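You operate a simulated robot arm through the tools that you are given. There is no shell and no other tool.

You are at the controls of a simulated robot arm. One attempt, no reset.

TASK
Start the machine up, send the carriage home and store the size from the job sheet.
Fine: the red button is pulled up; rows and step stay.

The check looks at the end state, three seconds after you hand in, the way a careful person would. Anything else that was tipped, shoved, dropped, spilled or broken makes it a failure. Flat cloth is picked up by pressing the open fingertips on it (5 to 10 N) and closing them slowly along it; thin cloth reads only 2 to 8 mm in the jaws.

THE ROBOT
A 7-joint arm with a two-finger parallel gripper, fixed in place. Base frame: the origin is at the foot of the arm, x ahead of it, y to its left, z up; the work surface is at about z = 940. Units: mm, degrees, N and s.
With the tool pointing down near the work surface it reaches from about 240 to 640 mm from the base axis. Its first joint turns from -166.0 to 166.0 degrees. Payload 1.57 kg.
Tool frame: the origin (TCP) lies between the finger pads and is the grasp point; the fingertips stand 30 mm ahead of it; z points along the fingers, y is the line along which they close. Largest opening 80 mm; finger width 17, thickness 12; the body of the gripper, 40 by 82 mm, starts 80 mm behind the TCP.
Orientation is that of the tool frame in the base frame, as a unit quaternion [w, x, y, z]. With the fingers straight down and closing along the base's y, the tool's x points along the base's -x, its y along +y and its z along -z.

THE INTERFACE
- The arm moves only by the tool play_rows. Its argument "commands" is text: rows parted by semicolons, each of 7 numbers parted by spaces: the turn, a rotation vector about the tool's x, y, z in degrees, then the shift along the tool's x, y, z in m, then the opening, from 0 (shut) to 1 (fully open). In form: wx wy wz dx dy dz fingers; .... A call has 1 to 20 rows; each row shifts and turns the commanded pose from where the row before left it, along the tool's axes as they then stand. Rows are played at 5 a second. More than 50 mm and 8.6 degrees between two rows, or a gripper value outside its range, and nothing of the call is played. Where a pose cannot be reached the arm comes as near as it can. A force on the tool above 50 N (or 10 N above the force at the start of the call, whichever is more), or a blocked arm, ends the call early, and 0.2 s more pass. The fingers move at their own pace (about 72 mm/s each) and stop on an object; they squeeze with about 25 N. The grip force told is the motor's: it shows also when the fingers shut on nothing. Time passes only in rows, and 0.2 s behind the last, so rows that do not move let the fingers close. The reply holds the time, the measured pose of the TCP, the force on the tool along the base axes, the opening and the grip force, in the units named above and with some noise, with the torque about the TCP (base axes, N m) and any sound that the robot's microphone picked up.
- Cameras (640 x 400 px; columns grow to the right, rows downward): "scene" is fixed at [213.7, -515.5, 1551.3]; the picture's right is [0.93, -0.36, 0.00], its down [-0.22, -0.57, -0.79] and it looks along [0.29, 0.74, -0.61] (base axes); focal length 322 px, centre (320, 200). "wrist" rides on the gripper at [72, -7, -122] in the tool frame; the picture's right is [0.09, 1.00, 0.00], its down [-0.84, 0.08, -0.54] and it looks along [-0.54, 0.05, 0.84] (tool axes); focal length 238 px, centre (320, 200). There is no depth. A picture from a camera that has moved, and an enlarged one, comes with that camera's place and axes in the base frame and with its lens. The place of the scene camera against the robot may be out by one fixed shift of up to 25 mm in any direction.
- grab_frame(camera): a new picture of that camera. No time passes.
- raise_lower(by): slides the trunk up (or, below 0, down) by that many mm; the arm rides with it, the base frame stays. It gives what a move gives, with no picture.
- close_up(camera, box): a new picture of the part [left, top, right, bottom] of that camera's present view, enlarged. No time passes.
- hand_in(): hands the job in; it is judged then, once.

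Places have to be worked out from the pictures, the camera data and where the tool is seen. Open the gripper and draw the arm clear of the work before you hand the job in, unless the task says otherwise.

The tools are called after ">>>" by a JSON object that holds its "method" and its "body". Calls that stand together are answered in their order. play_rows: Moves the arm, as the interface text tells. Its arguments: {"type":"object","properties":{"commands":{"type":"string"}},"required":["commands"]} The other tools are called the same way: raise_lower (by) slides the trunk up or down; grab_frame (camera) takes a picture; close_up (camera, box) takes an enlarged picture of a part of a camera's view; hand_in () hands the job in.

At the start:

```text
time: 0.0
position: [489.7, 64.8, 1312.7]
tool_rot: [-0.001, 0.0, 1.0, 0.0]
ft_force: [-0.1, -0.7, 0.4]
torque: [0.02, 0.02, 0.02]
grip_width: 80.3
finger_force: 0.1
trunk travel left (down, up): [-750.0, 240.0]
```

scene: 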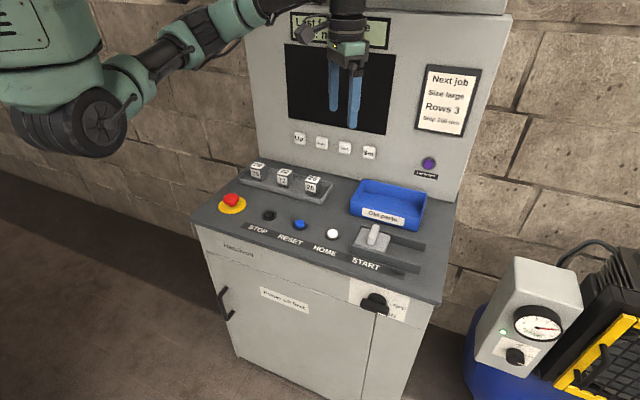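
wrist: 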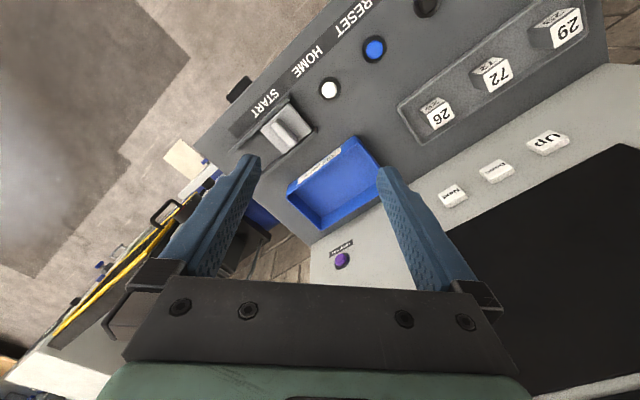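

The pictures show a machine with a console, a screen, an Up/Down/Next/Set row of keys, a job sheet and a main switch. I take enlarged views to read everything.

>>> {"method": "close_up", "body": {"camera": "scene", "box": [260, 0, 500, 150]}}

>>> {"method": "close_up", "body": {"camera": "scene", "box": [190, 150, 450, 310]}}

>>> {"method": "close_up", "body": {"camera": "scene", "box": [270, 110, 450, 220]}}

>>> {"method": "close_up", "body": {"camera": "scene", "box": [460, 240, 640, 400]}}

>>> {"method": "close_up", "body": {"camera": "scene", "box": [400, 55, 500, 145]}}

>>> {"method": "close_up", "body": {"camera": "scene", "box": [190, 220, 450, 390]}}

```text
2.67 times, centred on (380, 75) of scene
camera zoom: at [213.7, -515.5, 1551.3], right [0.93, -0.36, 0.0], down [-0.22, -0.57, -0.79], along [0.29, 0.74, -0.61], focal length 858 px, centre (160, 533)
```

zoom: 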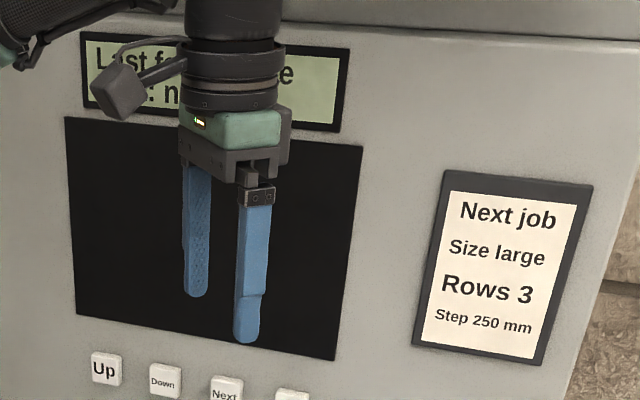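

```text
2.46 times, centred on (320, 230) of scene
camera zoom: at [213.7, -515.5, 1551.3], right [0.93, -0.36, 0.0], down [-0.22, -0.57, -0.79], along [0.29, 0.74, -0.61], focal length 792 px, centre (320, 126)
```

zoom: 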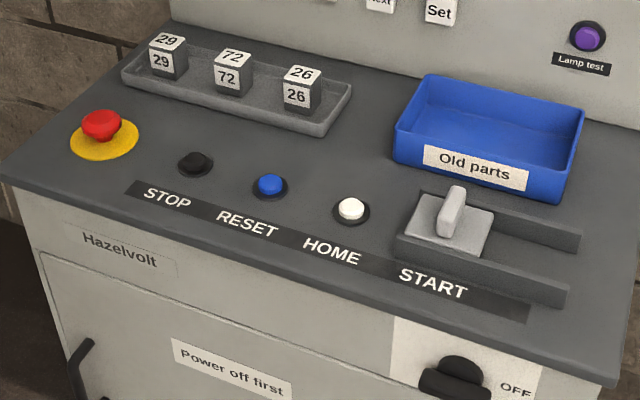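

```text
3.56 times, centred on (360, 165) of scene
camera zoom: at [213.7, -515.5, 1551.3], right [0.93, -0.36, 0.0], down [-0.22, -0.57, -0.79], along [0.29, 0.74, -0.61], focal length 1144 px, centre (178, 324)
```

zoom: 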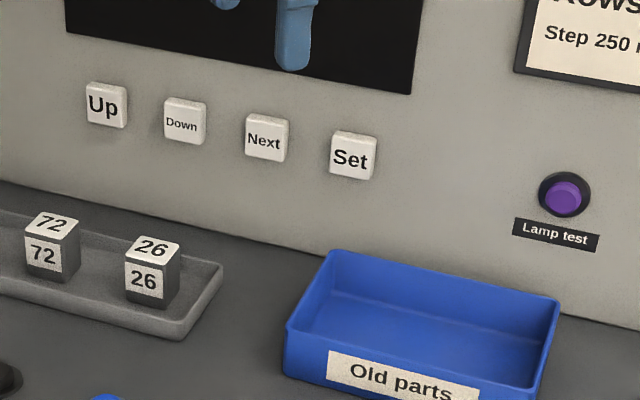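

```text
2.50 times, centred on (550, 320) of scene
camera zoom: at [213.7, -515.5, 1551.3], right [0.93, -0.36, 0.0], down [-0.22, -0.57, -0.79], along [0.29, 0.74, -0.61], focal length 804 px, centre (-255, -100)
```

zoom: 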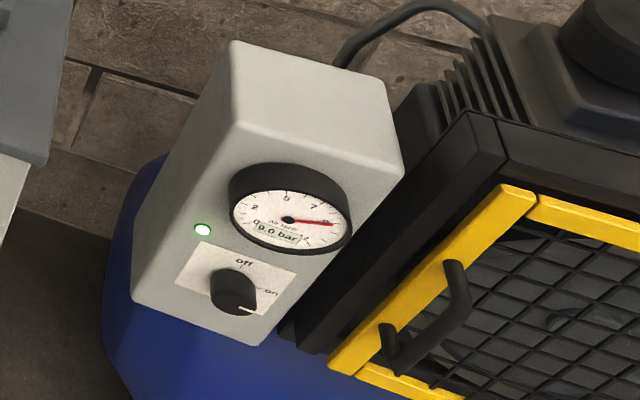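

```text
4.44 times, centred on (450, 100) of scene
camera zoom: at [213.7, -515.5, 1551.3], right [0.93, -0.36, 0.0], down [-0.22, -0.57, -0.79], along [0.29, 0.74, -0.61], focal length 1429 px, centre (-258, 644)
```

zoom: 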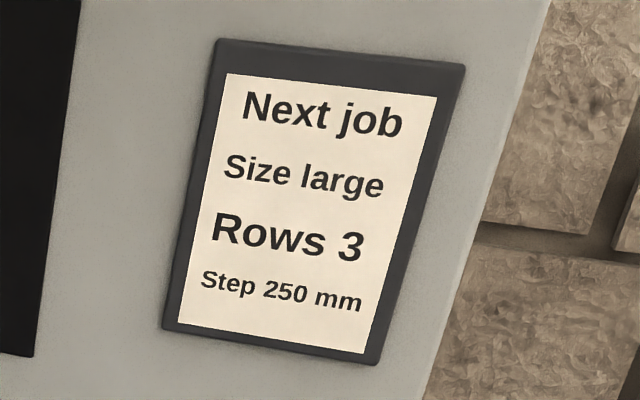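

```text
2.35 times, centred on (320, 305) of scene
camera zoom: at [213.7, -515.5, 1551.3], right [0.93, -0.36, 0.0], down [-0.22, -0.57, -0.79], along [0.29, 0.74, -0.61], focal length 757 px, centre (320, -47)
```

zoom: 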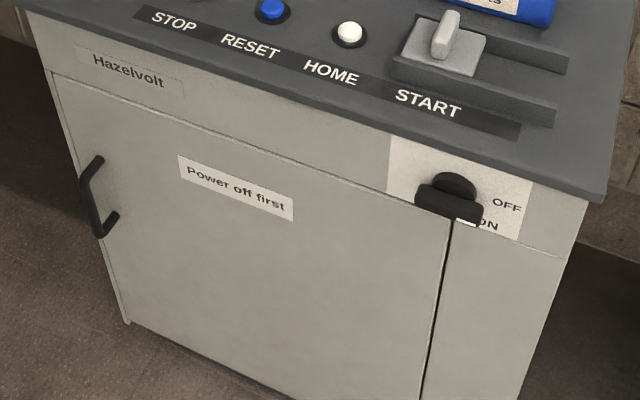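

The job sheet reads Size large, Rows 3, Step 250 mm. The front main switch looks to be off and START is under a sliding cover. The gripper hides the display, so I raise the trunk to read it.

>>> {"method": "raise_lower", "body": {"by": 200}}

```text
time: 2.2
position: [488.4, 64.2, 1513.5]
tool_rot: [0.0, -0.001, 1.0, 0.0]
ft_force: [-0.3, 0.8, -0.8]
torque: [0.03, -0.01, 0.02]
grip_width: 79.7
finger_force: 0.0
trunk travel left (down, up): [-950.0, 40.0]
```

Trunk is 200 mm higher; now I read the display and look at the console from both cameras.

>>> {"method": "grab_frame", "body": {"camera": "scene"}}

>>> {"method": "close_up", "body": {"camera": "scene", "box": [260, 0, 420, 100]}}

>>> {"method": "close_up", "body": {"camera": "scene", "box": [340, 270, 420, 330]}}

>>> {"method": "close_up", "body": {"camera": "scene", "box": [340, 210, 440, 280]}}

>>> {"method": "grab_frame", "body": {"camera": "wrist"}}

```text
taken
```

scene: 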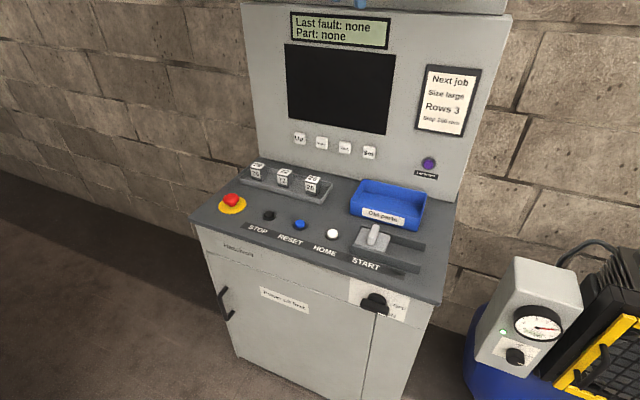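

```text
4.00 times, centred on (340, 50) of scene
camera zoom: at [213.7, -515.5, 1551.3], right [0.93, -0.36, 0.0], down [-0.22, -0.57, -0.79], along [0.29, 0.74, -0.61], focal length 1286 px, centre (240, 800)
```

zoom: 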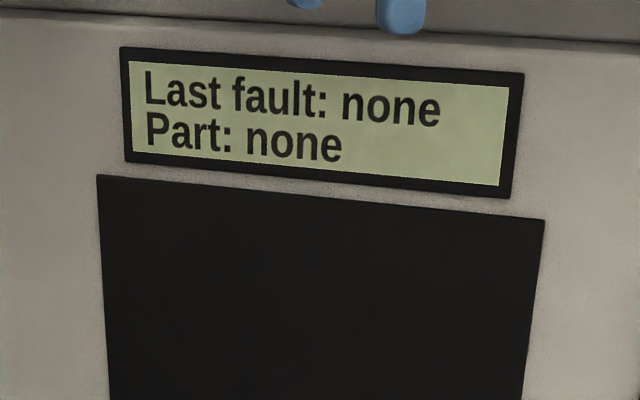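

```text
6.67 times, centred on (380, 300) of scene
camera zoom: at [213.7, -515.5, 1551.3], right [0.93, -0.36, 0.0], down [-0.22, -0.57, -0.79], along [0.29, 0.74, -0.61], focal length 2144 px, centre (-80, -467)
```

zoom: 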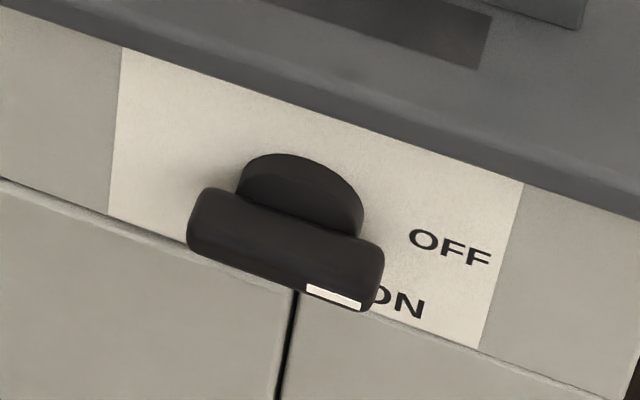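

```text
5.71 times, centred on (390, 245) of scene
camera zoom: at [213.7, -515.5, 1551.3], right [0.93, -0.36, 0.0], down [-0.22, -0.57, -0.79], along [0.29, 0.74, -0.61], focal length 1838 px, centre (-80, -57)
```

zoom: 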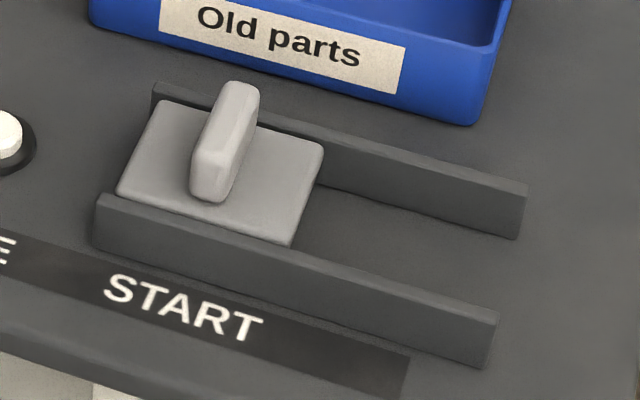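

```text
taken
camera wrist: at [416.6, 57.5, 1634.4], right [-0.09, 1.0, 0.0], down [0.84, 0.08, 0.54], along [0.54, 0.05, -0.84], focal length 238 px, centre (320, 200)
```

wrist: 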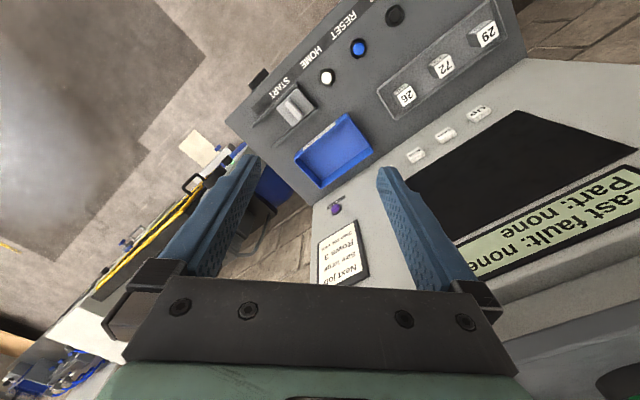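

The display reads "Last fault: none / Part: none". The main switch pointer stands horizontal at OFF, with ON about 45–50° clockwise. I estimate the switch axis at about (516,-107,862), with the machine facing 45°. I back off from the machine first and turn the tool so that its y lies along the machine's depth.

>>> {"method": "play_rows", "body": {"commands": "0 0 0 0.01 -0.038 0 0.5; 0 0 0 0.01 -0.038 0 0.5; 0 0 0 0.01 -0.038 0 0.5; 0 0 0 0.01 -0.038 0 0.5; 0 0 0 0.01 -0.038 0 0.5; 0 0 0 0.01 -0.038 0 0.5; 0 0 0 0.01 -0.038 0 0.5; 0 0 7.5 0 0 0 0.5; 0 0 7.5 0 0 0 0.5; 0 0 7.5 0 0 0 0.5; 0 0 7.5 0 0 0 0.5; 0 0 7.5 0 0 0 0.5; 0 0 7.5 0 0 0 0.5; 0 0 0 0 0 0 0.5"}}

```text
time: 5.2
position: [419.2, -202.8, 1512.4]
tool_rot: [0.0, 0.383, 0.924, 0.0]
ft_force: [0.4, -0.4, -0.8]
torque: [0.04, -0.02, 0.02]
grip_width: 39.9
finger_force: 0.1
trunk travel left (down, up): [-950.0, 40.0]
```

The arm moved as commanded and tool x now points to the machine's left. I pitch the tool up to horizontal, pointing at the machine.

>>> {"method": "play_rows", "body": {"commands": "-7.5 0 0 0 0 0 0.5; -7.5 0 0 0 0 0 0.5; -7.5 0 0 0 0 0 0.5; -7.5 0 0 0 0 0 0.5; -7.5 0 0 0 0 0 0.5; -7.5 0 0 0 0 0 0.5; -7.5 0 0 0 0 0 0.5; -7.5 0 0 0 0 0 0.5; -7.5 0 0 0 0 0 0.5; -7.5 0 0 0 0 0 0.5; -7.5 0 0 0 0 0 0.5; -7.5 0 0 0 0 0 0.5; 0 0 0 0 0 0 0.5"}}

>>> {"method": "grab_frame", "body": {"camera": "scene"}}

>>> {"method": "grab_frame", "body": {"camera": "wrist"}}

```text
time: 8.2
position: [432.3, -195.4, 1450.4]
tool_rot: [0.225, 0.299, 0.673, 0.638]
ft_force: [0.4, -0.3, -0.7]
torque: [-0.01, -0.03, -0.01]
grip_width: 40.3
finger_force: 0.1
out of reach, approached as far as the arm can: row 8, 9, 10, 12
trunk travel left (down, up): [-950.0, 40.0]
stopped in row 13: the arm was blocked; the commanded pose is now the measured one
```

```text
taken
```

scene: 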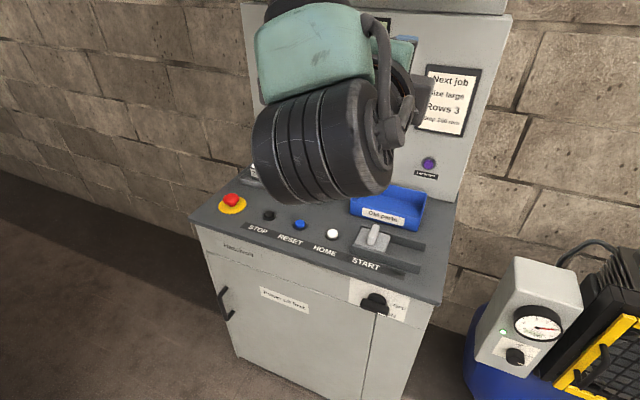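

```text
taken
camera wrist: at [296.0, -233.9, 1460.4], right [0.05, 0.07, 1.0], down [0.24, -0.97, 0.06], along [0.97, 0.24, -0.06], focal length 238 px, centre (320, 200)
```

wrist: 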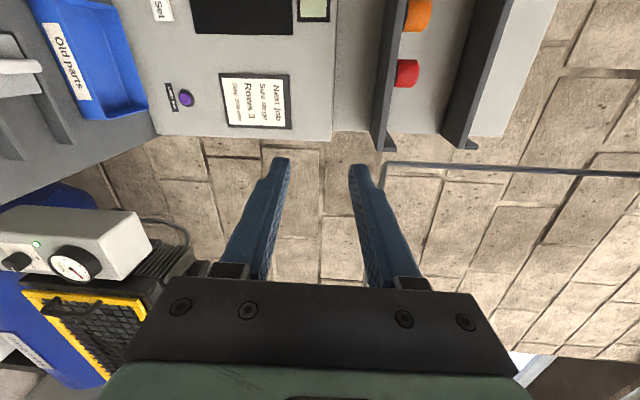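

The pose with the tool horizontal and sideways is past the arm's reach: orientation nearly arrived, but it was blocked. I fold the tool back to about 45° below horizontal, which suits pushing the switch handle's end down.

>>> {"method": "play_rows", "body": {"commands": "7.5 0 0 0 0 0 0; 7.5 0 0 0 0 0 0; 7.5 0 0 0 0 0 0; 7.5 0 0 0 0 0 0; 7.5 0 0 0 0 0 0; 0 0 0 0 0 0 0"}}

>>> {"method": "grab_frame", "body": {"camera": "scene"}}

```text
time: 9.6
position: [427.0, -201.2, 1446.9]
tool_rot: [0.114, 0.363, 0.842, 0.382]
ft_force: [0.1, -0.1, -0.2]
torque: [0.01, 0.04, -0.02]
grip_width: 0.0
finger_force: 20.7
trunk travel left (down, up): [-950.0, 40.0]
```

```text
taken
```

scene: 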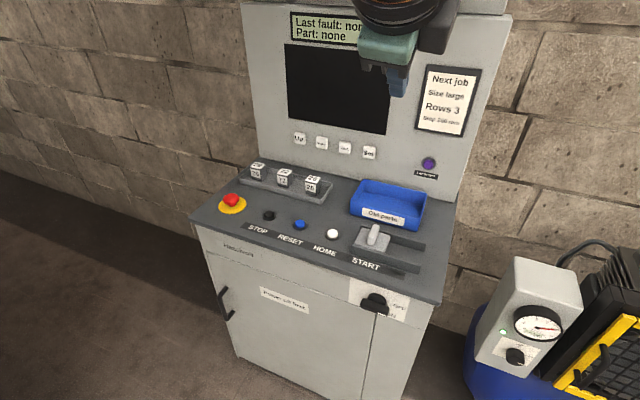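

Tool is now about 43° below horizontal, pointing at the machine, clear in front of it (p≈155 mm along the machine's depth against its front at ~275). I lower the trunk 480 mm to bring the fingertips to switch height.

>>> {"method": "raise_lower", "body": {"by": -480}}

>>> {"method": "grab_frame", "body": {"camera": "scene"}}

>>> {"method": "grab_frame", "body": {"camera": "wrist"}}

```text
refused: -480 is not a number from -400 to 400
```

```text
taken
```

scene: 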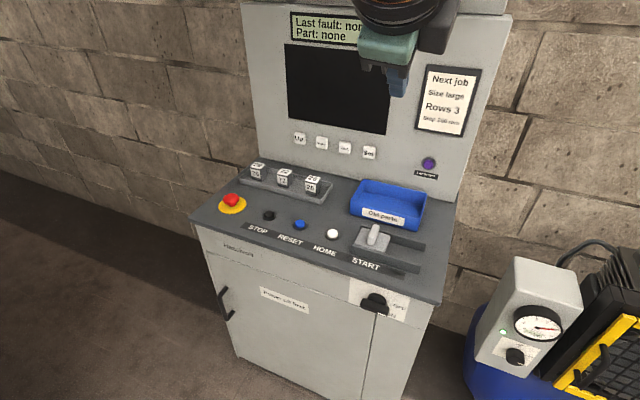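

```text
taken
camera wrist: at [315.0, -222.2, 1531.2], right [0.46, 0.51, 0.73], down [0.38, -0.86, 0.35], along [0.8, 0.12, -0.58], focal length 238 px, centre (320, 200)
```

wrist: 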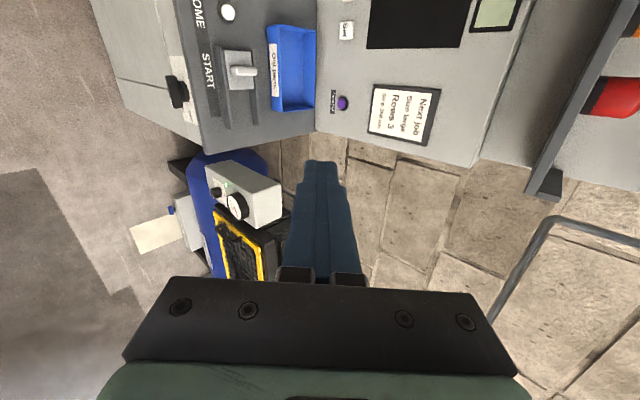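

The slide is limited to 400 mm per call, so I go down 400 now; the tool stays well in front of the machine.

>>> {"method": "raise_lower", "body": {"by": -400}}

>>> {"method": "grab_frame", "body": {"camera": "scene"}}

>>> {"method": "grab_frame", "body": {"camera": "wrist"}}

```text
time: 13.4
position: [429.5, -197.9, 1049.5]
tool_rot: [0.115, 0.361, 0.843, 0.383]
ft_force: [-0.5, -0.4, -0.8]
torque: [0.01, 0.0, -0.01]
grip_width: 0.0
finger_force: 21.4
trunk travel left (down, up): [-550.0, 440.0]
```

```text
taken
```

scene: 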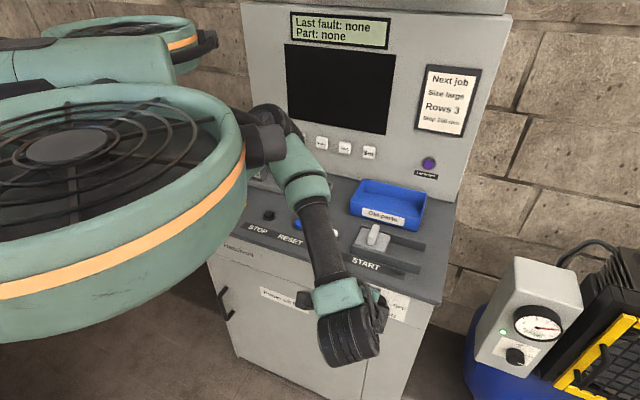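

```text
taken
camera wrist: at [316.3, -220.4, 1131.5], right [0.45, 0.51, 0.73], down [0.38, -0.85, 0.35], along [0.81, 0.12, -0.58], focal length 238 px, centre (320, 200)
```

wrist: 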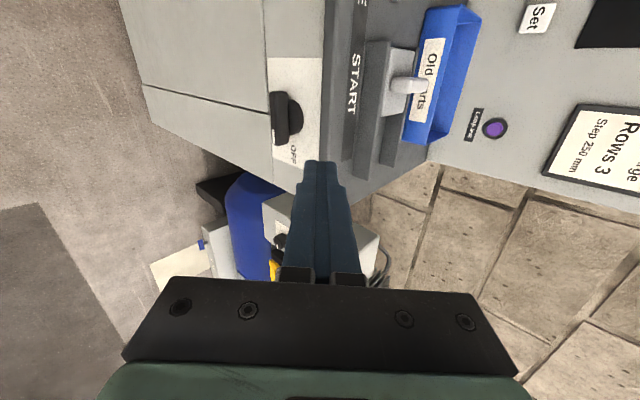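

The wrist camera now sees the switch directly. I take an enlarged view to fix its position and read the pointer and labels.

>>> {"method": "close_up", "body": {"camera": "wrist", "box": [240, 50, 360, 170]}}

>>> {"method": "close_up", "body": {"camera": "wrist", "box": [320, 0, 480, 200]}}

```text
3.33 times, centred on (300, 110) of wrist
camera zoom: at [316.3, -220.4, 1131.5], right [0.45, 0.51, 0.73], down [0.38, -0.85, 0.35], along [0.81, 0.12, -0.58], focal length 794 px, centre (387, 500)
```

zoom: 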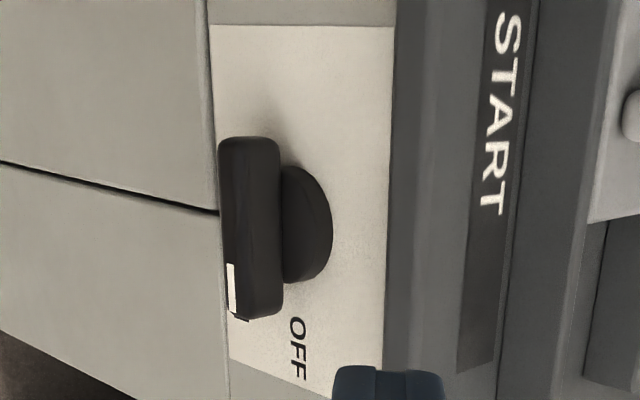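

```text
2.00 times, centred on (400, 100) of wrist
camera zoom: at [316.3, -220.4, 1131.5], right [0.45, 0.51, 0.73], down [0.38, -0.85, 0.35], along [0.81, 0.12, -0.58], focal length 477 px, centre (160, 400)
```

zoom: 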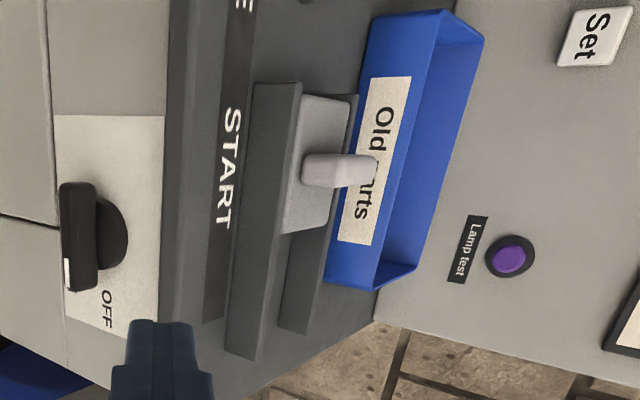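

A second wrist view from a different height will give the switch place by triangulation, independent of the scene camera's offset. I lower the trunk another 110 mm, still clear in front of the machine.

>>> {"method": "raise_lower", "body": {"by": -110}}

>>> {"method": "grab_frame", "body": {"camera": "scene"}}

>>> {"method": "grab_frame", "body": {"camera": "wrist"}}

>>> {"method": "close_up", "body": {"camera": "wrist", "box": [280, 60, 400, 180]}}

```text
time: 14.8
position: [428.5, -199.5, 938.7]
tool_rot: [0.114, 0.36, 0.842, 0.384]
ft_force: [0.6, 0.1, -0.2]
torque: [0.04, -0.03, 0.0]
grip_width: 0.0
finger_force: 21.1
trunk travel left (down, up): [-440.0, 550.0]
```

```text
taken
```

scene: 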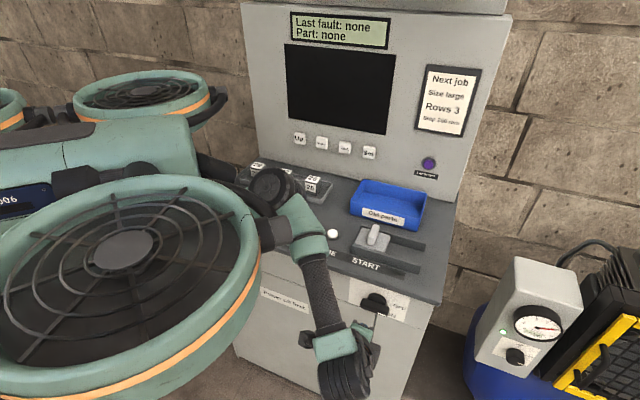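

```text
taken
camera wrist: at [316.3, -220.3, 1021.5], right [0.45, 0.51, 0.73], down [0.38, -0.85, 0.35], along [0.81, 0.12, -0.58], focal length 238 px, centre (320, 200)
```

wrist: 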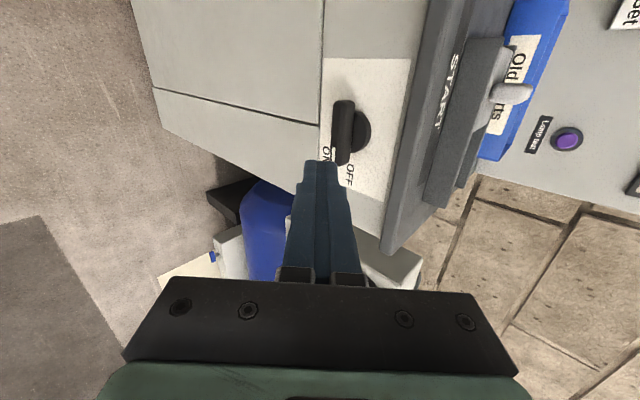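

```text
3.33 times, centred on (340, 120) of wrist
camera zoom: at [316.3, -220.3, 1021.5], right [0.45, 0.51, 0.73], down [0.38, -0.85, 0.35], along [0.81, 0.12, -0.58], focal length 794 px, centre (253, 467)
```

zoom: 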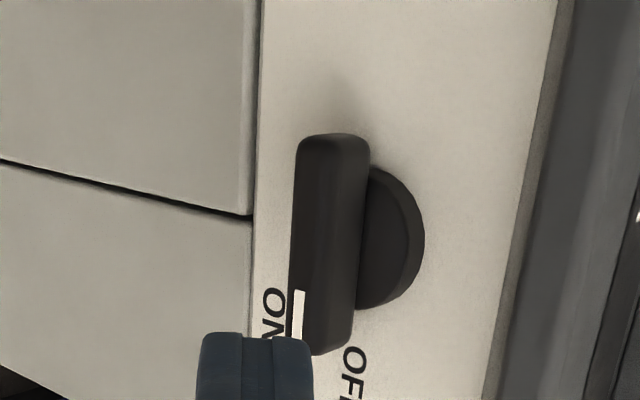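

Triangulating from the two wrist views: switch axis at s≈443 along the machine, z≈858, plate at p≈310, bar about 70 mm long with its front at p≈270; ON is 45° below OFF. I bring the closed fingertips to just above the pointer end of the bar.

>>> {"method": "play_rows", "body": {"commands": "0 0 0 -0.00656 0.01096 0.01788 0; 0 0 0 -0.00656 0.01096 0.01788 0; 0 0 0 -0.00656 0.01096 0.01788 0; 0 0 0 -0.00656 0.01096 0.01788 0; 0 0 0 -0.00656 0.01096 0.01788 0; 0 0 0 0 0 0 0"}}

>>> {"method": "grab_frame", "body": {"camera": "scene"}}

>>> {"method": "grab_frame", "body": {"camera": "wrist"}}

>>> {"method": "close_up", "body": {"camera": "wrist", "box": [240, 80, 400, 220]}}

>>> {"method": "close_up", "body": {"camera": "scene", "box": [340, 270, 440, 340]}}

```text
time: 16.2
position: [524.7, -147.4, 922.1]
tool_rot: [0.121, 0.358, 0.841, 0.386]
ft_force: [-0.1, 0.3, 1.0]
torque: [0.0, 0.01, -0.01]
grip_width: 0.0
finger_force: 21.6
trunk travel left (down, up): [-440.0, 550.0]
```

```text
taken
```

scene: 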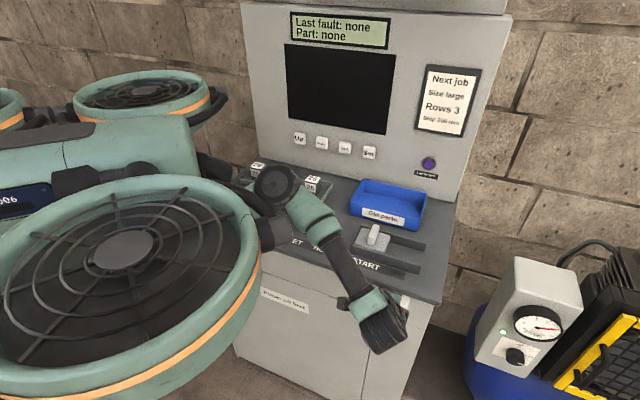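

```text
taken
camera wrist: at [410.9, -168.6, 1003.7], right [0.44, 0.51, 0.74], down [0.38, -0.85, 0.36], along [0.81, 0.12, -0.57], focal length 238 px, centre (320, 200)
```

wrist: 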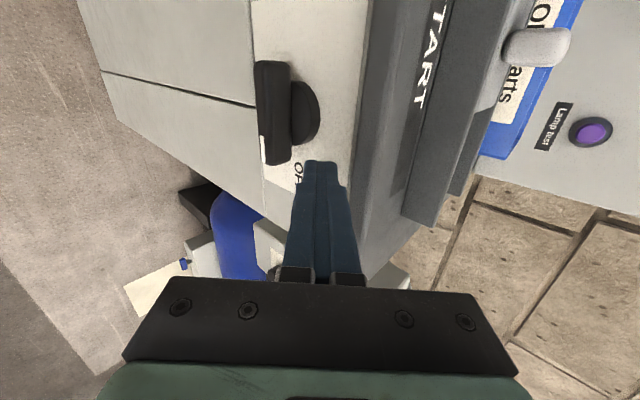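

```text
2.86 times, centred on (320, 150) of wrist
camera zoom: at [410.9, -168.6, 1003.7], right [0.44, 0.51, 0.74], down [0.38, -0.85, 0.36], along [0.81, 0.12, -0.57], focal length 681 px, centre (320, 343)
```

zoom: 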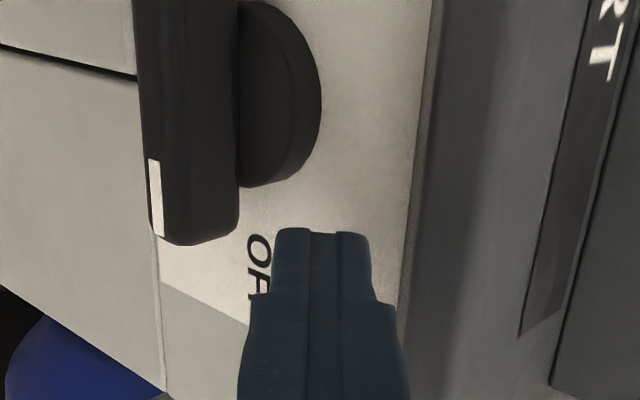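

```text
5.71 times, centred on (390, 305) of scene
camera zoom: at [213.7, -515.5, 1551.3], right [0.93, -0.36, 0.0], down [-0.22, -0.57, -0.79], along [0.29, 0.74, -0.61], focal length 1838 px, centre (-80, -400)
```

zoom: 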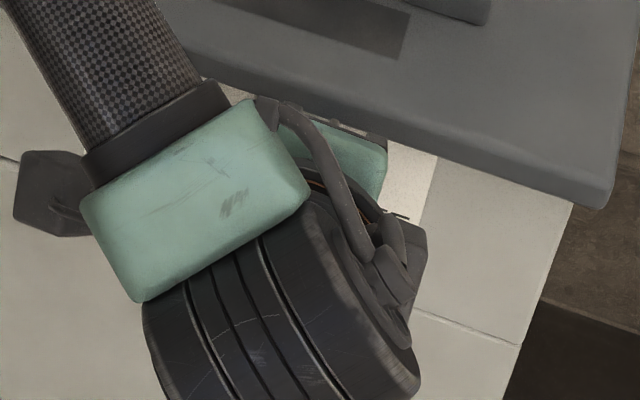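

The fingertip's lower edge is now at about s=472, p=280, z=893, with the bar's top at z≈868 and its right end at s≈477. I move straight down 24 mm in small steps and watch the force.

>>> {"method": "play_rows", "body": {"commands": "0 0 0 -0.0003 -0.00294 0.00268 0; 0 0 0 -0.0003 -0.00294 0.00268 0; 0 0 0 -0.0003 -0.00294 0.00268 0; 0 0 0 -0.0003 -0.00294 0.00268 0; 0 0 0 -0.0003 -0.00294 0.00268 0; 0 0 0 -0.0003 -0.00294 0.00268 0; 0 0 0 0 0 0 0"}}

>>> {"method": "close_up", "body": {"camera": "wrist", "box": [240, 40, 400, 220]}}

```text
time: 17.8
position: [526.8, -144.6, 899.0]
tool_rot: [0.121, 0.354, 0.843, 0.387]
ft_force: [0.3, 0.0, 0.7]
torque: [0.05, 0.0, 0.0]
grip_width: 0.2
finger_force: 21.2
trunk travel left (down, up): [-440.0, 550.0]
```

```text
2.22 times, centred on (320, 130) of wrist
camera zoom: at [412.9, -165.8, 980.5], right [0.43, 0.51, 0.74], down [0.38, -0.85, 0.36], along [0.82, 0.13, -0.57], focal length 530 px, centre (320, 356)
```

zoom: 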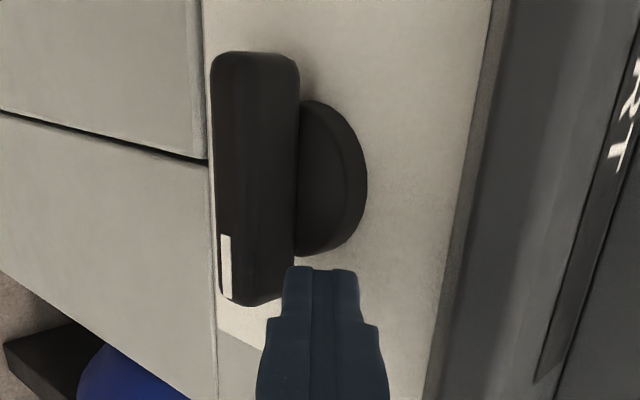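

The tip's edge is now at the bar's top (z≈870) with no contact force yet. I continue down 20 mm to turn the bar, watching the force.

>>> {"method": "play_rows", "body": {"commands": "0 0 0 -0.0003 -0.00294 0.00268 0; 0 0 0 -0.0003 -0.00294 0.00268 0; 0 0 0 -0.0003 -0.00294 0.00268 0; 0 0 0 -0.0003 -0.00294 0.00268 0; 0 0 0 -0.0003 -0.00294 0.00268 0; 0 0 0 0 0 0 0"}}

>>> {"method": "close_up", "body": {"camera": "wrist", "box": [240, 40, 400, 220]}}

```text
time: 19.2
position: [527.1, -143.6, 879.5]
tool_rot: [0.121, 0.353, 0.843, 0.387]
ft_force: [0.2, 0.3, 0.9]
torque: [0.01, 0.01, 0.01]
grip_width: 0.0
finger_force: 21.4
trunk travel left (down, up): [-440.0, 550.0]
```

```text
2.22 times, centred on (320, 130) of wrist
camera zoom: at [413.5, -165.8, 960.0], right [0.44, 0.51, 0.74], down [0.38, -0.85, 0.36], along [0.81, 0.13, -0.57], focal length 530 px, centre (320, 356)
```

zoom: 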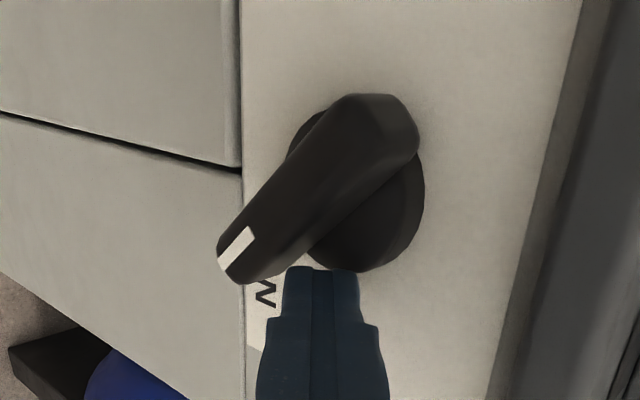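

The bar has turned about 45° and the force is back to zero, so it seems to have gone over to ON. I check the display and the scene.

>>> {"method": "grab_frame", "body": {"camera": "scene"}}

>>> {"method": "close_up", "body": {"camera": "scene", "box": [260, 0, 420, 100]}}

```text
taken
```

scene: 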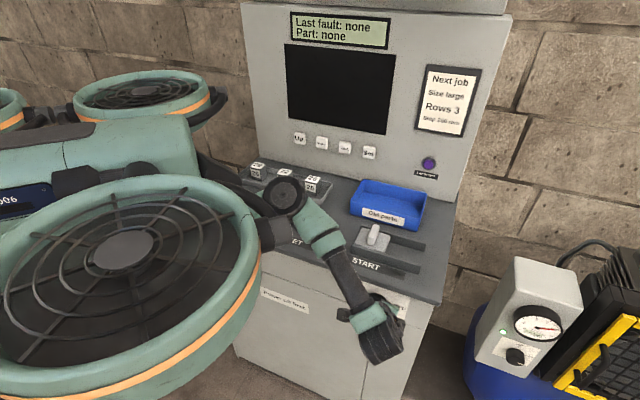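

```text
4.00 times, centred on (340, 50) of scene
camera zoom: at [213.7, -515.5, 1551.3], right [0.93, -0.36, 0.0], down [-0.22, -0.57, -0.79], along [0.29, 0.74, -0.61], focal length 1286 px, centre (240, 800)
```

zoom: 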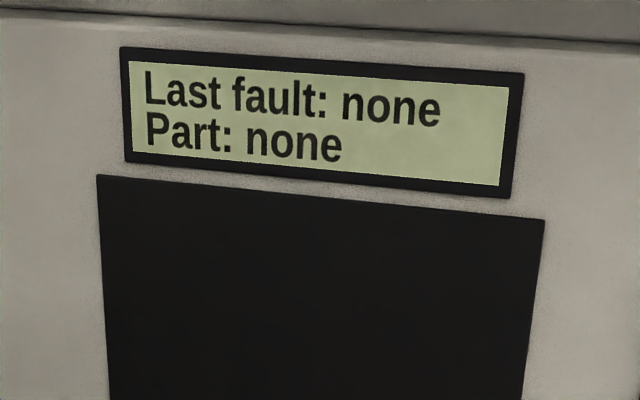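

The black screen is still dark; it may need a moment or the switch may not be fully over. I draw the finger up and back to see the pointer properly.

>>> {"method": "play_rows", "body": {"commands": "0 0 0 0 0 -0.015 0; 0 0 0 0 0 -0.02 0; 0 0 0 0 0 -0.02 0; 0 0 0 0 0 0 0; 0 0 0 0 0 0 0; 0 0 0 0 0 0 0"}}

>>> {"method": "close_up", "body": {"camera": "wrist", "box": [240, 40, 400, 180]}}

>>> {"method": "close_up", "body": {"camera": "scene", "box": [260, 0, 500, 150]}}

```text
time: 20.6
position: [502.1, -174.2, 913.4]
tool_rot: [0.116, 0.356, 0.843, 0.385]
ft_force: [0.2, 0.3, 0.5]
torque: [-0.01, 0.01, 0.01]
grip_width: 0.1
finger_force: 20.7
trunk travel left (down, up): [-440.0, 550.0]
```

```text
2.86 times, centred on (320, 110) of wrist
camera zoom: at [387.9, -196.9, 994.9], right [0.44, 0.51, 0.74], down [0.39, -0.85, 0.36], along [0.81, 0.13, -0.57], focal length 681 px, centre (320, 457)
```

zoom: 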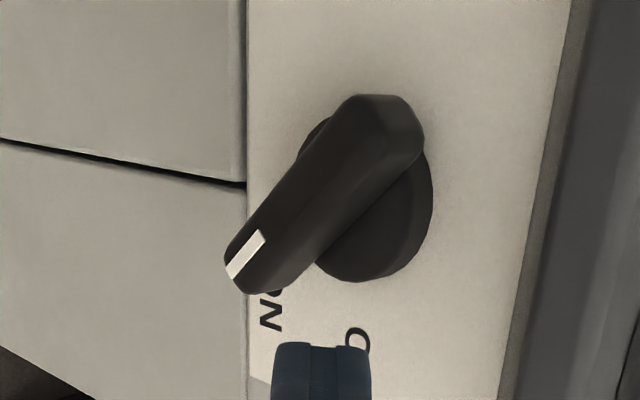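

```text
2.67 times, centred on (380, 75) of scene
camera zoom: at [213.7, -515.5, 1551.3], right [0.93, -0.36, 0.0], down [-0.22, -0.57, -0.79], along [0.29, 0.74, -0.61], focal length 858 px, centre (160, 533)
```

zoom: 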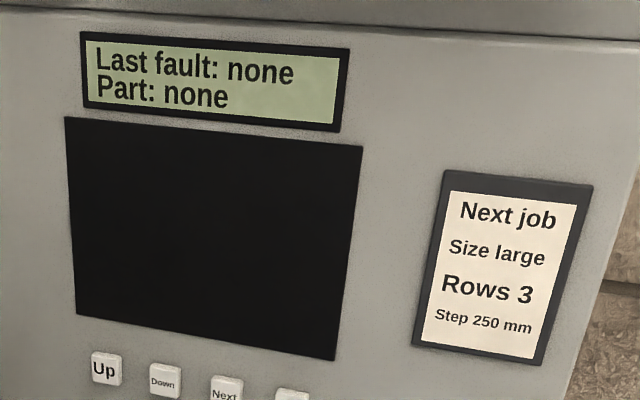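

The pointer now lies at about 45° on the ON mark. Next is START: it sits under the sliding cover, whose handle I triangulate at about (560,3), top z≈1006, with the cover covering s≈355–434 and free rail to s≈525. I raise the trunk and turn the tool to straight down.

>>> {"method": "raise_lower", "body": {"by": 220}}

>>> {"method": "play_rows", "body": {"commands": "6.74 -0.68 -0.1 0 0 0 0; 6.74 -0.68 -0.1 0 0 0 0; 6.74 -0.68 -0.1 0 0 0 0; 6.74 -0.68 -0.1 0 0 0 0; 6.74 -0.68 -0.1 0 0 0 0; 6.74 -0.68 -0.1 0 0 0 0; 6.74 -0.68 -0.1 0 0 0 0; 0 0 0 0 0 0 0"}}

>>> {"method": "grab_frame", "body": {"camera": "scene"}}

>>> {"method": "grab_frame", "body": {"camera": "wrist"}}

```text
time: 22.9
position: [501.2, -174.5, 1132.5]
tool_rot: [0.117, 0.356, 0.843, 0.385]
ft_force: [0.5, 0.3, -0.7]
torque: [0.0, -0.02, -0.02]
grip_width: 0.1
finger_force: 21.6
trunk travel left (down, up): [-660.0, 330.0]
```

```text
time: 24.8
position: [501.6, -174.6, 1136.9]
tool_rot: [0.006, 0.384, 0.923, 0.001]
ft_force: [-0.5, 0.2, -0.3]
torque: [-0.02, 0.02, -0.03]
grip_width: 0.0
finger_force: 21.3
trunk travel left (down, up): [-660.0, 330.0]
```

```text
taken
```

scene: 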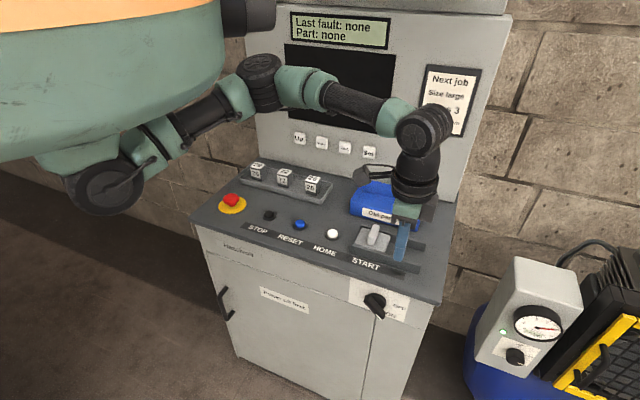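

```text
taken
camera wrist: at [444.9, -128.0, 1257.6], right [0.64, 0.77, 0.01], down [0.64, -0.54, 0.55], along [0.43, -0.35, -0.84], focal length 238 px, centre (320, 200)
```

wrist: 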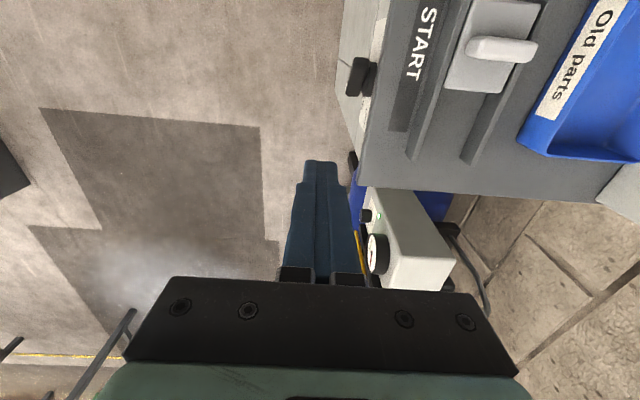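

Tool is straight down at tip z≈1107. I move over to left of the cover handle (s≈362, p≈398) at this safe height and look.

>>> {"method": "play_rows", "body": {"commands": "0 0 0 0.01933 0.02783 0 0; 0 0 0 0.01933 0.02783 0 0; 0 0 0 0.01933 0.02783 0 0; 0 0 0 0.01933 0.02783 0 0; 0 0 0 0.01933 0.02783 0 0; 0 0 0 0.01933 0.02783 0 0; 0 0 0 0 0 0 0"}}

>>> {"method": "grab_frame", "body": {"camera": "scene"}}

>>> {"method": "grab_frame", "body": {"camera": "wrist"}}

>>> {"method": "close_up", "body": {"camera": "scene", "box": [340, 270, 420, 330]}}

```text
time: 26.4
position: [523.0, -63.5, 1138.5]
tool_rot: [0.006, 0.383, 0.924, 0.002]
ft_force: [-0.2, -0.1, 0.1]
torque: [-0.03, 0.0, -0.02]
grip_width: 0.0
finger_force: 21.7
out of reach, approached as far as the arm can: row 4, 5, 6
trunk travel left (down, up): [-660.0, 330.0]
```

```text
taken
```

scene: 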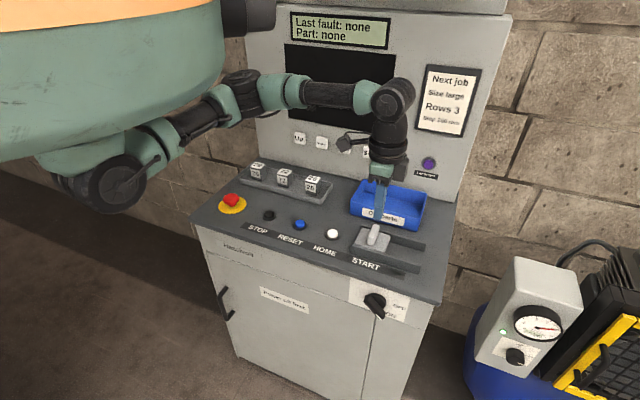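

```text
taken
camera wrist: at [465.0, -16.2, 1258.2], right [0.64, 0.77, 0.01], down [0.64, -0.54, 0.55], along [0.43, -0.35, -0.84], focal length 238 px, centre (320, 200)
```

wrist: 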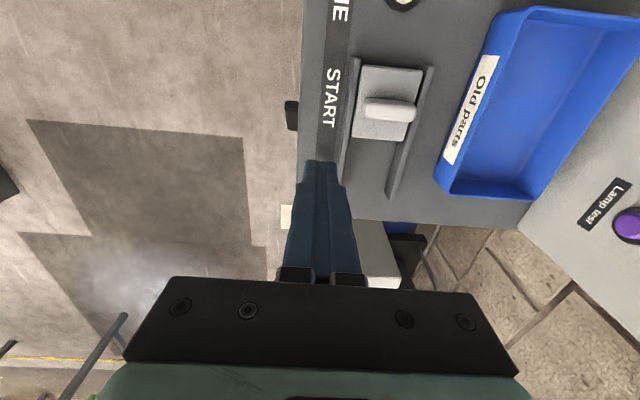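

```text
6.67 times, centred on (380, 300) of scene
camera zoom: at [213.7, -515.5, 1551.3], right [0.93, -0.36, 0.0], down [-0.22, -0.57, -0.79], along [0.29, 0.74, -0.61], focal length 2144 px, centre (-80, -467)
```

zoom: 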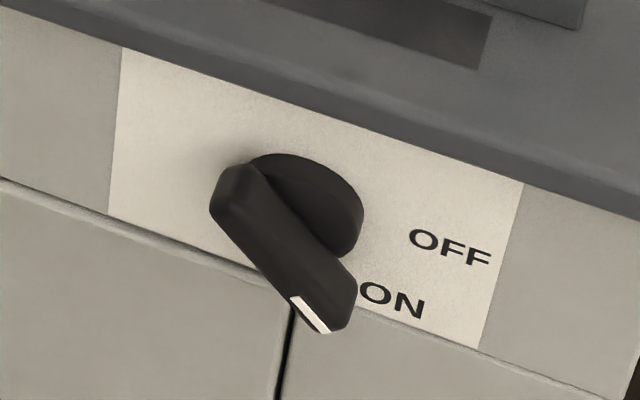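

The switch clearly points at ON. The move stopped short because of the wrist's turn limit, so I turn the tool back by 45° about the vertical and look again.

>>> {"method": "play_rows", "body": {"commands": "0 0 -7.5 0 0 0 0; 0 0 -7.5 0 0 0 0; 0 0 -7.5 0 0 0 0; 0 0 -7.5 0 0 0 0; 0 0 -7.5 0 0 0 0; 0 0 -7.5 0 0 0 0; 0 0 0 0 0 0 0"}}

```text
time: 27.9
position: [521.9, -63.2, 1136.3]
tool_rot: [0.005, 0.0, 1.0, 0.0]
ft_force: [-0.4, -0.3, -0.3]
torque: [0.01, -0.03, 0.01]
grip_width: 0.0
finger_force: 21.2
trunk travel left (down, up): [-660.0, 330.0]
```

Orientation is back to fingers closing along y; position unchanged. I move to (537, 25) and turn another −45° so the closed fingers line up square with the cover's travel.

>>> {"method": "play_rows", "body": {"commands": "0 0 0 -0.004 0.022 0 0; 0 0 0 -0.004 0.022 0 0; 0 0 0 -0.004 0.022 0 0; 0 0 0 -0.004 0.022 0 0; 0 0 -7.5 0 0 0 0; 0 0 -7.5 0 0 0 0; 0 0 -7.5 0 0 0 0; 0 0 -7.5 0 0 0 0; 0 0 -7.5 0 0 0 0; 0 0 -7.5 0 0 0 0; 0 0 0 0 0 0 0"}}

>>> {"method": "grab_frame", "body": {"camera": "scene"}}

>>> {"method": "grab_frame", "body": {"camera": "wrist"}}

```text
time: 30.4
position: [539.0, 25.3, 1137.5]
tool_rot: [0.005, -0.382, 0.924, -0.003]
ft_force: [-0.3, -1.2, 0.6]
torque: [0.03, -0.01, -0.02]
grip_width: 0.0
finger_force: 21.6
trunk travel left (down, up): [-660.0, 330.0]
```

```text
taken
```

scene: 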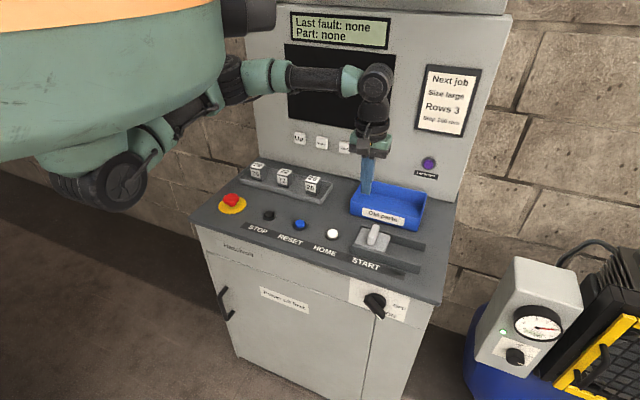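

```text
taken
camera wrist: at [491.0, -30.4, 1258.2], right [-0.77, 0.64, -0.01], down [0.53, 0.65, 0.55], along [0.36, 0.42, -0.84], focal length 238 px, centre (320, 200)
```

wrist: 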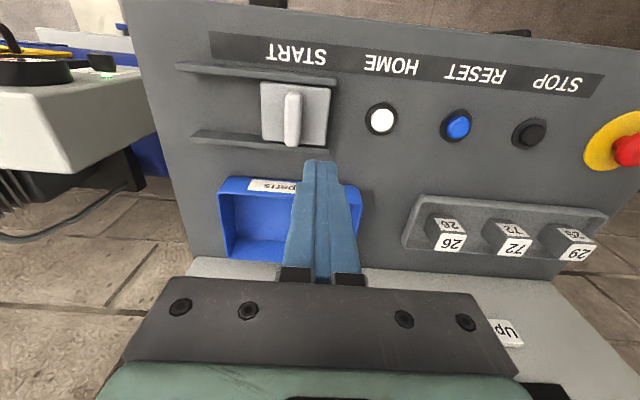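

The view shows the cover plate with its handle at s≈394, p≈396, matching my estimate, and START beneath it. I shift 5 mm further left and go down beside the handle to tip z≈982, slowly at the end.

>>> {"method": "play_rows", "body": {"commands": "0 0 0 0 0.005 0.03 0; 0 0 0 0 0 0.03 0; 0 0 0 0 0 0.03 0; 0 0 0 0 0 0.005 0; 0 0 0 0 0 0.005 0; 0 0 0 0 0 0.005 0; 0 0 0 0 0 0.005 0; 0 0 0 0 0 0.005 0; 0 0 0 0 0 0.005 0; 0 0 0 0 0 0.005 0; 0 0 0 0 0 0 0"}}

>>> {"method": "grab_frame", "body": {"camera": "wrist"}}

>>> {"method": "close_up", "body": {"camera": "scene", "box": [320, 180, 440, 280]}}

```text
time: 32.8
position: [536.5, 27.0, 1011.8]
tool_rot: [0.004, -0.382, 0.924, -0.003]
ft_force: [0.2, 0.3, 0.0]
torque: [0.01, -0.03, 0.0]
grip_width: 0.0
finger_force: 21.3
trunk travel left (down, up): [-660.0, 330.0]
```

```text
taken
camera wrist: at [489.4, -27.2, 1132.4], right [-0.77, 0.64, -0.01], down [0.53, 0.65, 0.55], along [0.36, 0.42, -0.84], focal length 238 px, centre (320, 200)
```

wrist: 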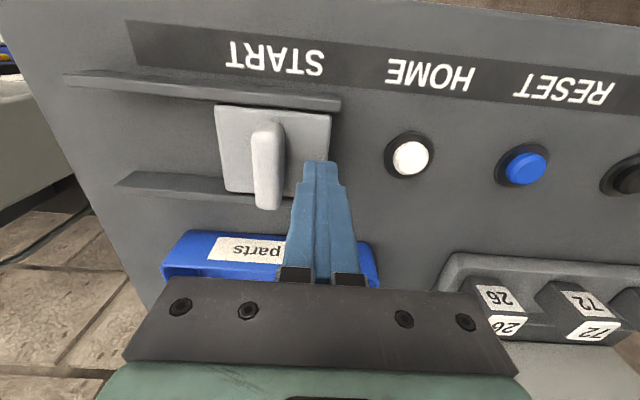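

```text
4.00 times, centred on (380, 230) of scene
camera zoom: at [213.7, -515.5, 1551.3], right [0.93, -0.36, 0.0], down [-0.22, -0.57, -0.79], along [0.29, 0.74, -0.61], focal length 1286 px, centre (80, 80)
```

zoom: 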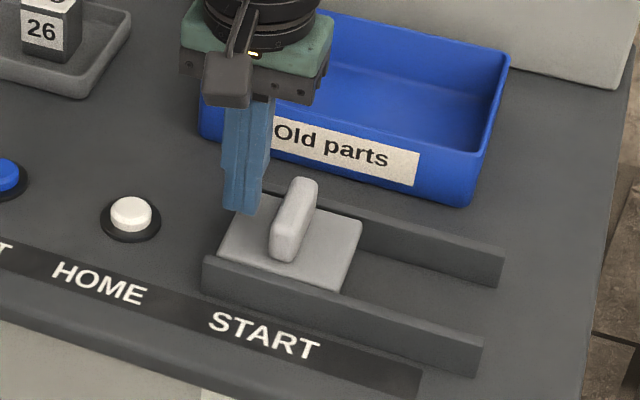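

The fingertip is just left of the handle and above the plate, no contact. I push right in small steps: first 36 mm, then check.

>>> {"method": "play_rows", "body": {"commands": "0 0 0 0 -0.006 0 0; 0 0 0 0 -0.006 0 0; 0 0 0 0 -0.006 0 0; 0 0 0 0 -0.006 0 0; 0 0 0 0 -0.006 0 0; 0 0 0 0 -0.006 0 0; 0 0 0 0 0 0 0"}}

>>> {"method": "grab_frame", "body": {"camera": "wrist"}}

>>> {"method": "close_up", "body": {"camera": "scene", "box": [320, 180, 440, 280]}}

```text
time: 34.4
position: [562.1, 3.0, 1012.5]
tool_rot: [0.004, -0.382, 0.924, -0.002]
ft_force: [0.3, 0.2, 0.0]
torque: [-0.03, 0.01, -0.01]
grip_width: 0.5
finger_force: 21.4
trunk travel left (down, up): [-660.0, 330.0]
```

```text
taken
camera wrist: at [514.3, -52.7, 1133.4], right [-0.77, 0.64, -0.01], down [0.53, 0.65, 0.55], along [0.36, 0.42, -0.84], focal length 238 px, centre (320, 200)
```

wrist: 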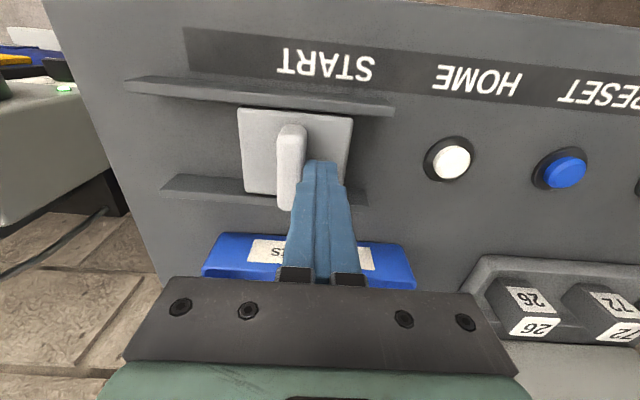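

```text
4.00 times, centred on (380, 230) of scene
camera zoom: at [213.7, -515.5, 1551.3], right [0.93, -0.36, 0.0], down [-0.22, -0.57, -0.79], along [0.29, 0.74, -0.61], focal length 1286 px, centre (80, 80)
```

zoom: 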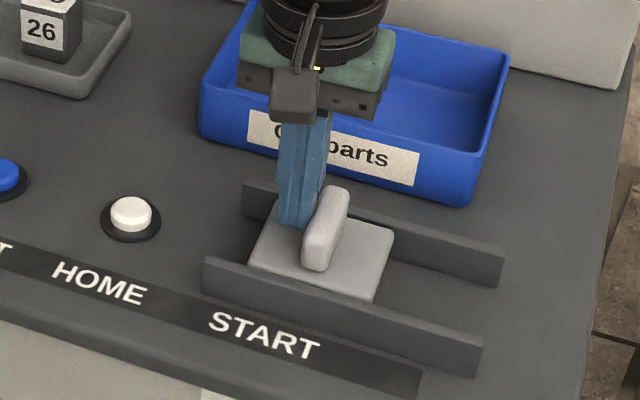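

The cover slides with the push and little force. I continue 56 mm further right.

>>> {"method": "play_rows", "body": {"commands": "0 0 0 0 -0.007 0 0; 0 0 0 0 -0.007 0 0; 0 0 0 0 -0.007 0 0; 0 0 0 0 -0.007 0 0; 0 0 0 0 -0.007 0 0; 0 0 0 0 -0.007 0 0; 0 0 0 0 -0.007 0 0; 0 0 0 0 -0.007 0 0; 0 0 0 0 0 0 0"}}

>>> {"method": "grab_frame", "body": {"camera": "wrist"}}

>>> {"method": "close_up", "body": {"camera": "scene", "box": [320, 180, 440, 280]}}

```text
time: 36.4
position: [601.4, -37.5, 1013.2]
tool_rot: [0.004, -0.382, 0.924, -0.003]
ft_force: [0.8, 0.3, 0.0]
torque: [0.0, 0.01, -0.02]
grip_width: 0.3
finger_force: 21.7
trunk travel left (down, up): [-660.0, 330.0]
```

```text
taken
camera wrist: at [552.9, -91.7, 1133.1], right [-0.77, 0.64, -0.01], down [0.53, 0.65, 0.55], along [0.36, 0.42, -0.84], focal length 238 px, centre (320, 200)
```

wrist: 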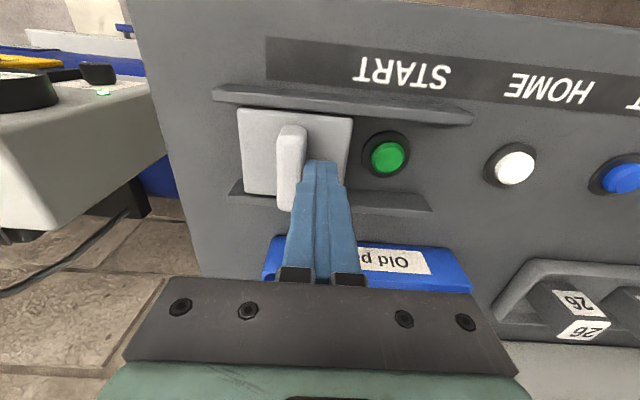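

```text
4.00 times, centred on (380, 230) of scene
camera zoom: at [213.7, -515.5, 1551.3], right [0.93, -0.36, 0.0], down [-0.22, -0.57, -0.79], along [0.29, 0.74, -0.61], focal length 1286 px, centre (80, 80)
```

zoom: 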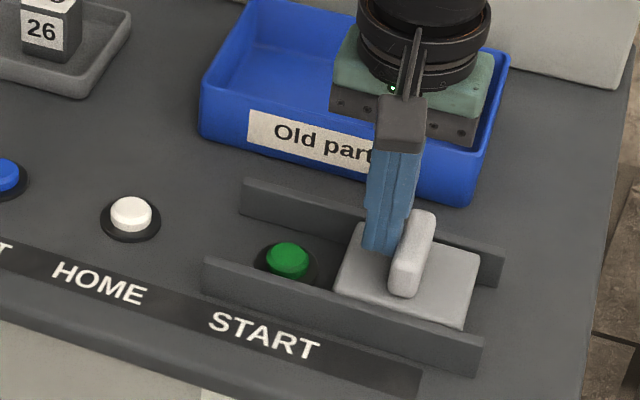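

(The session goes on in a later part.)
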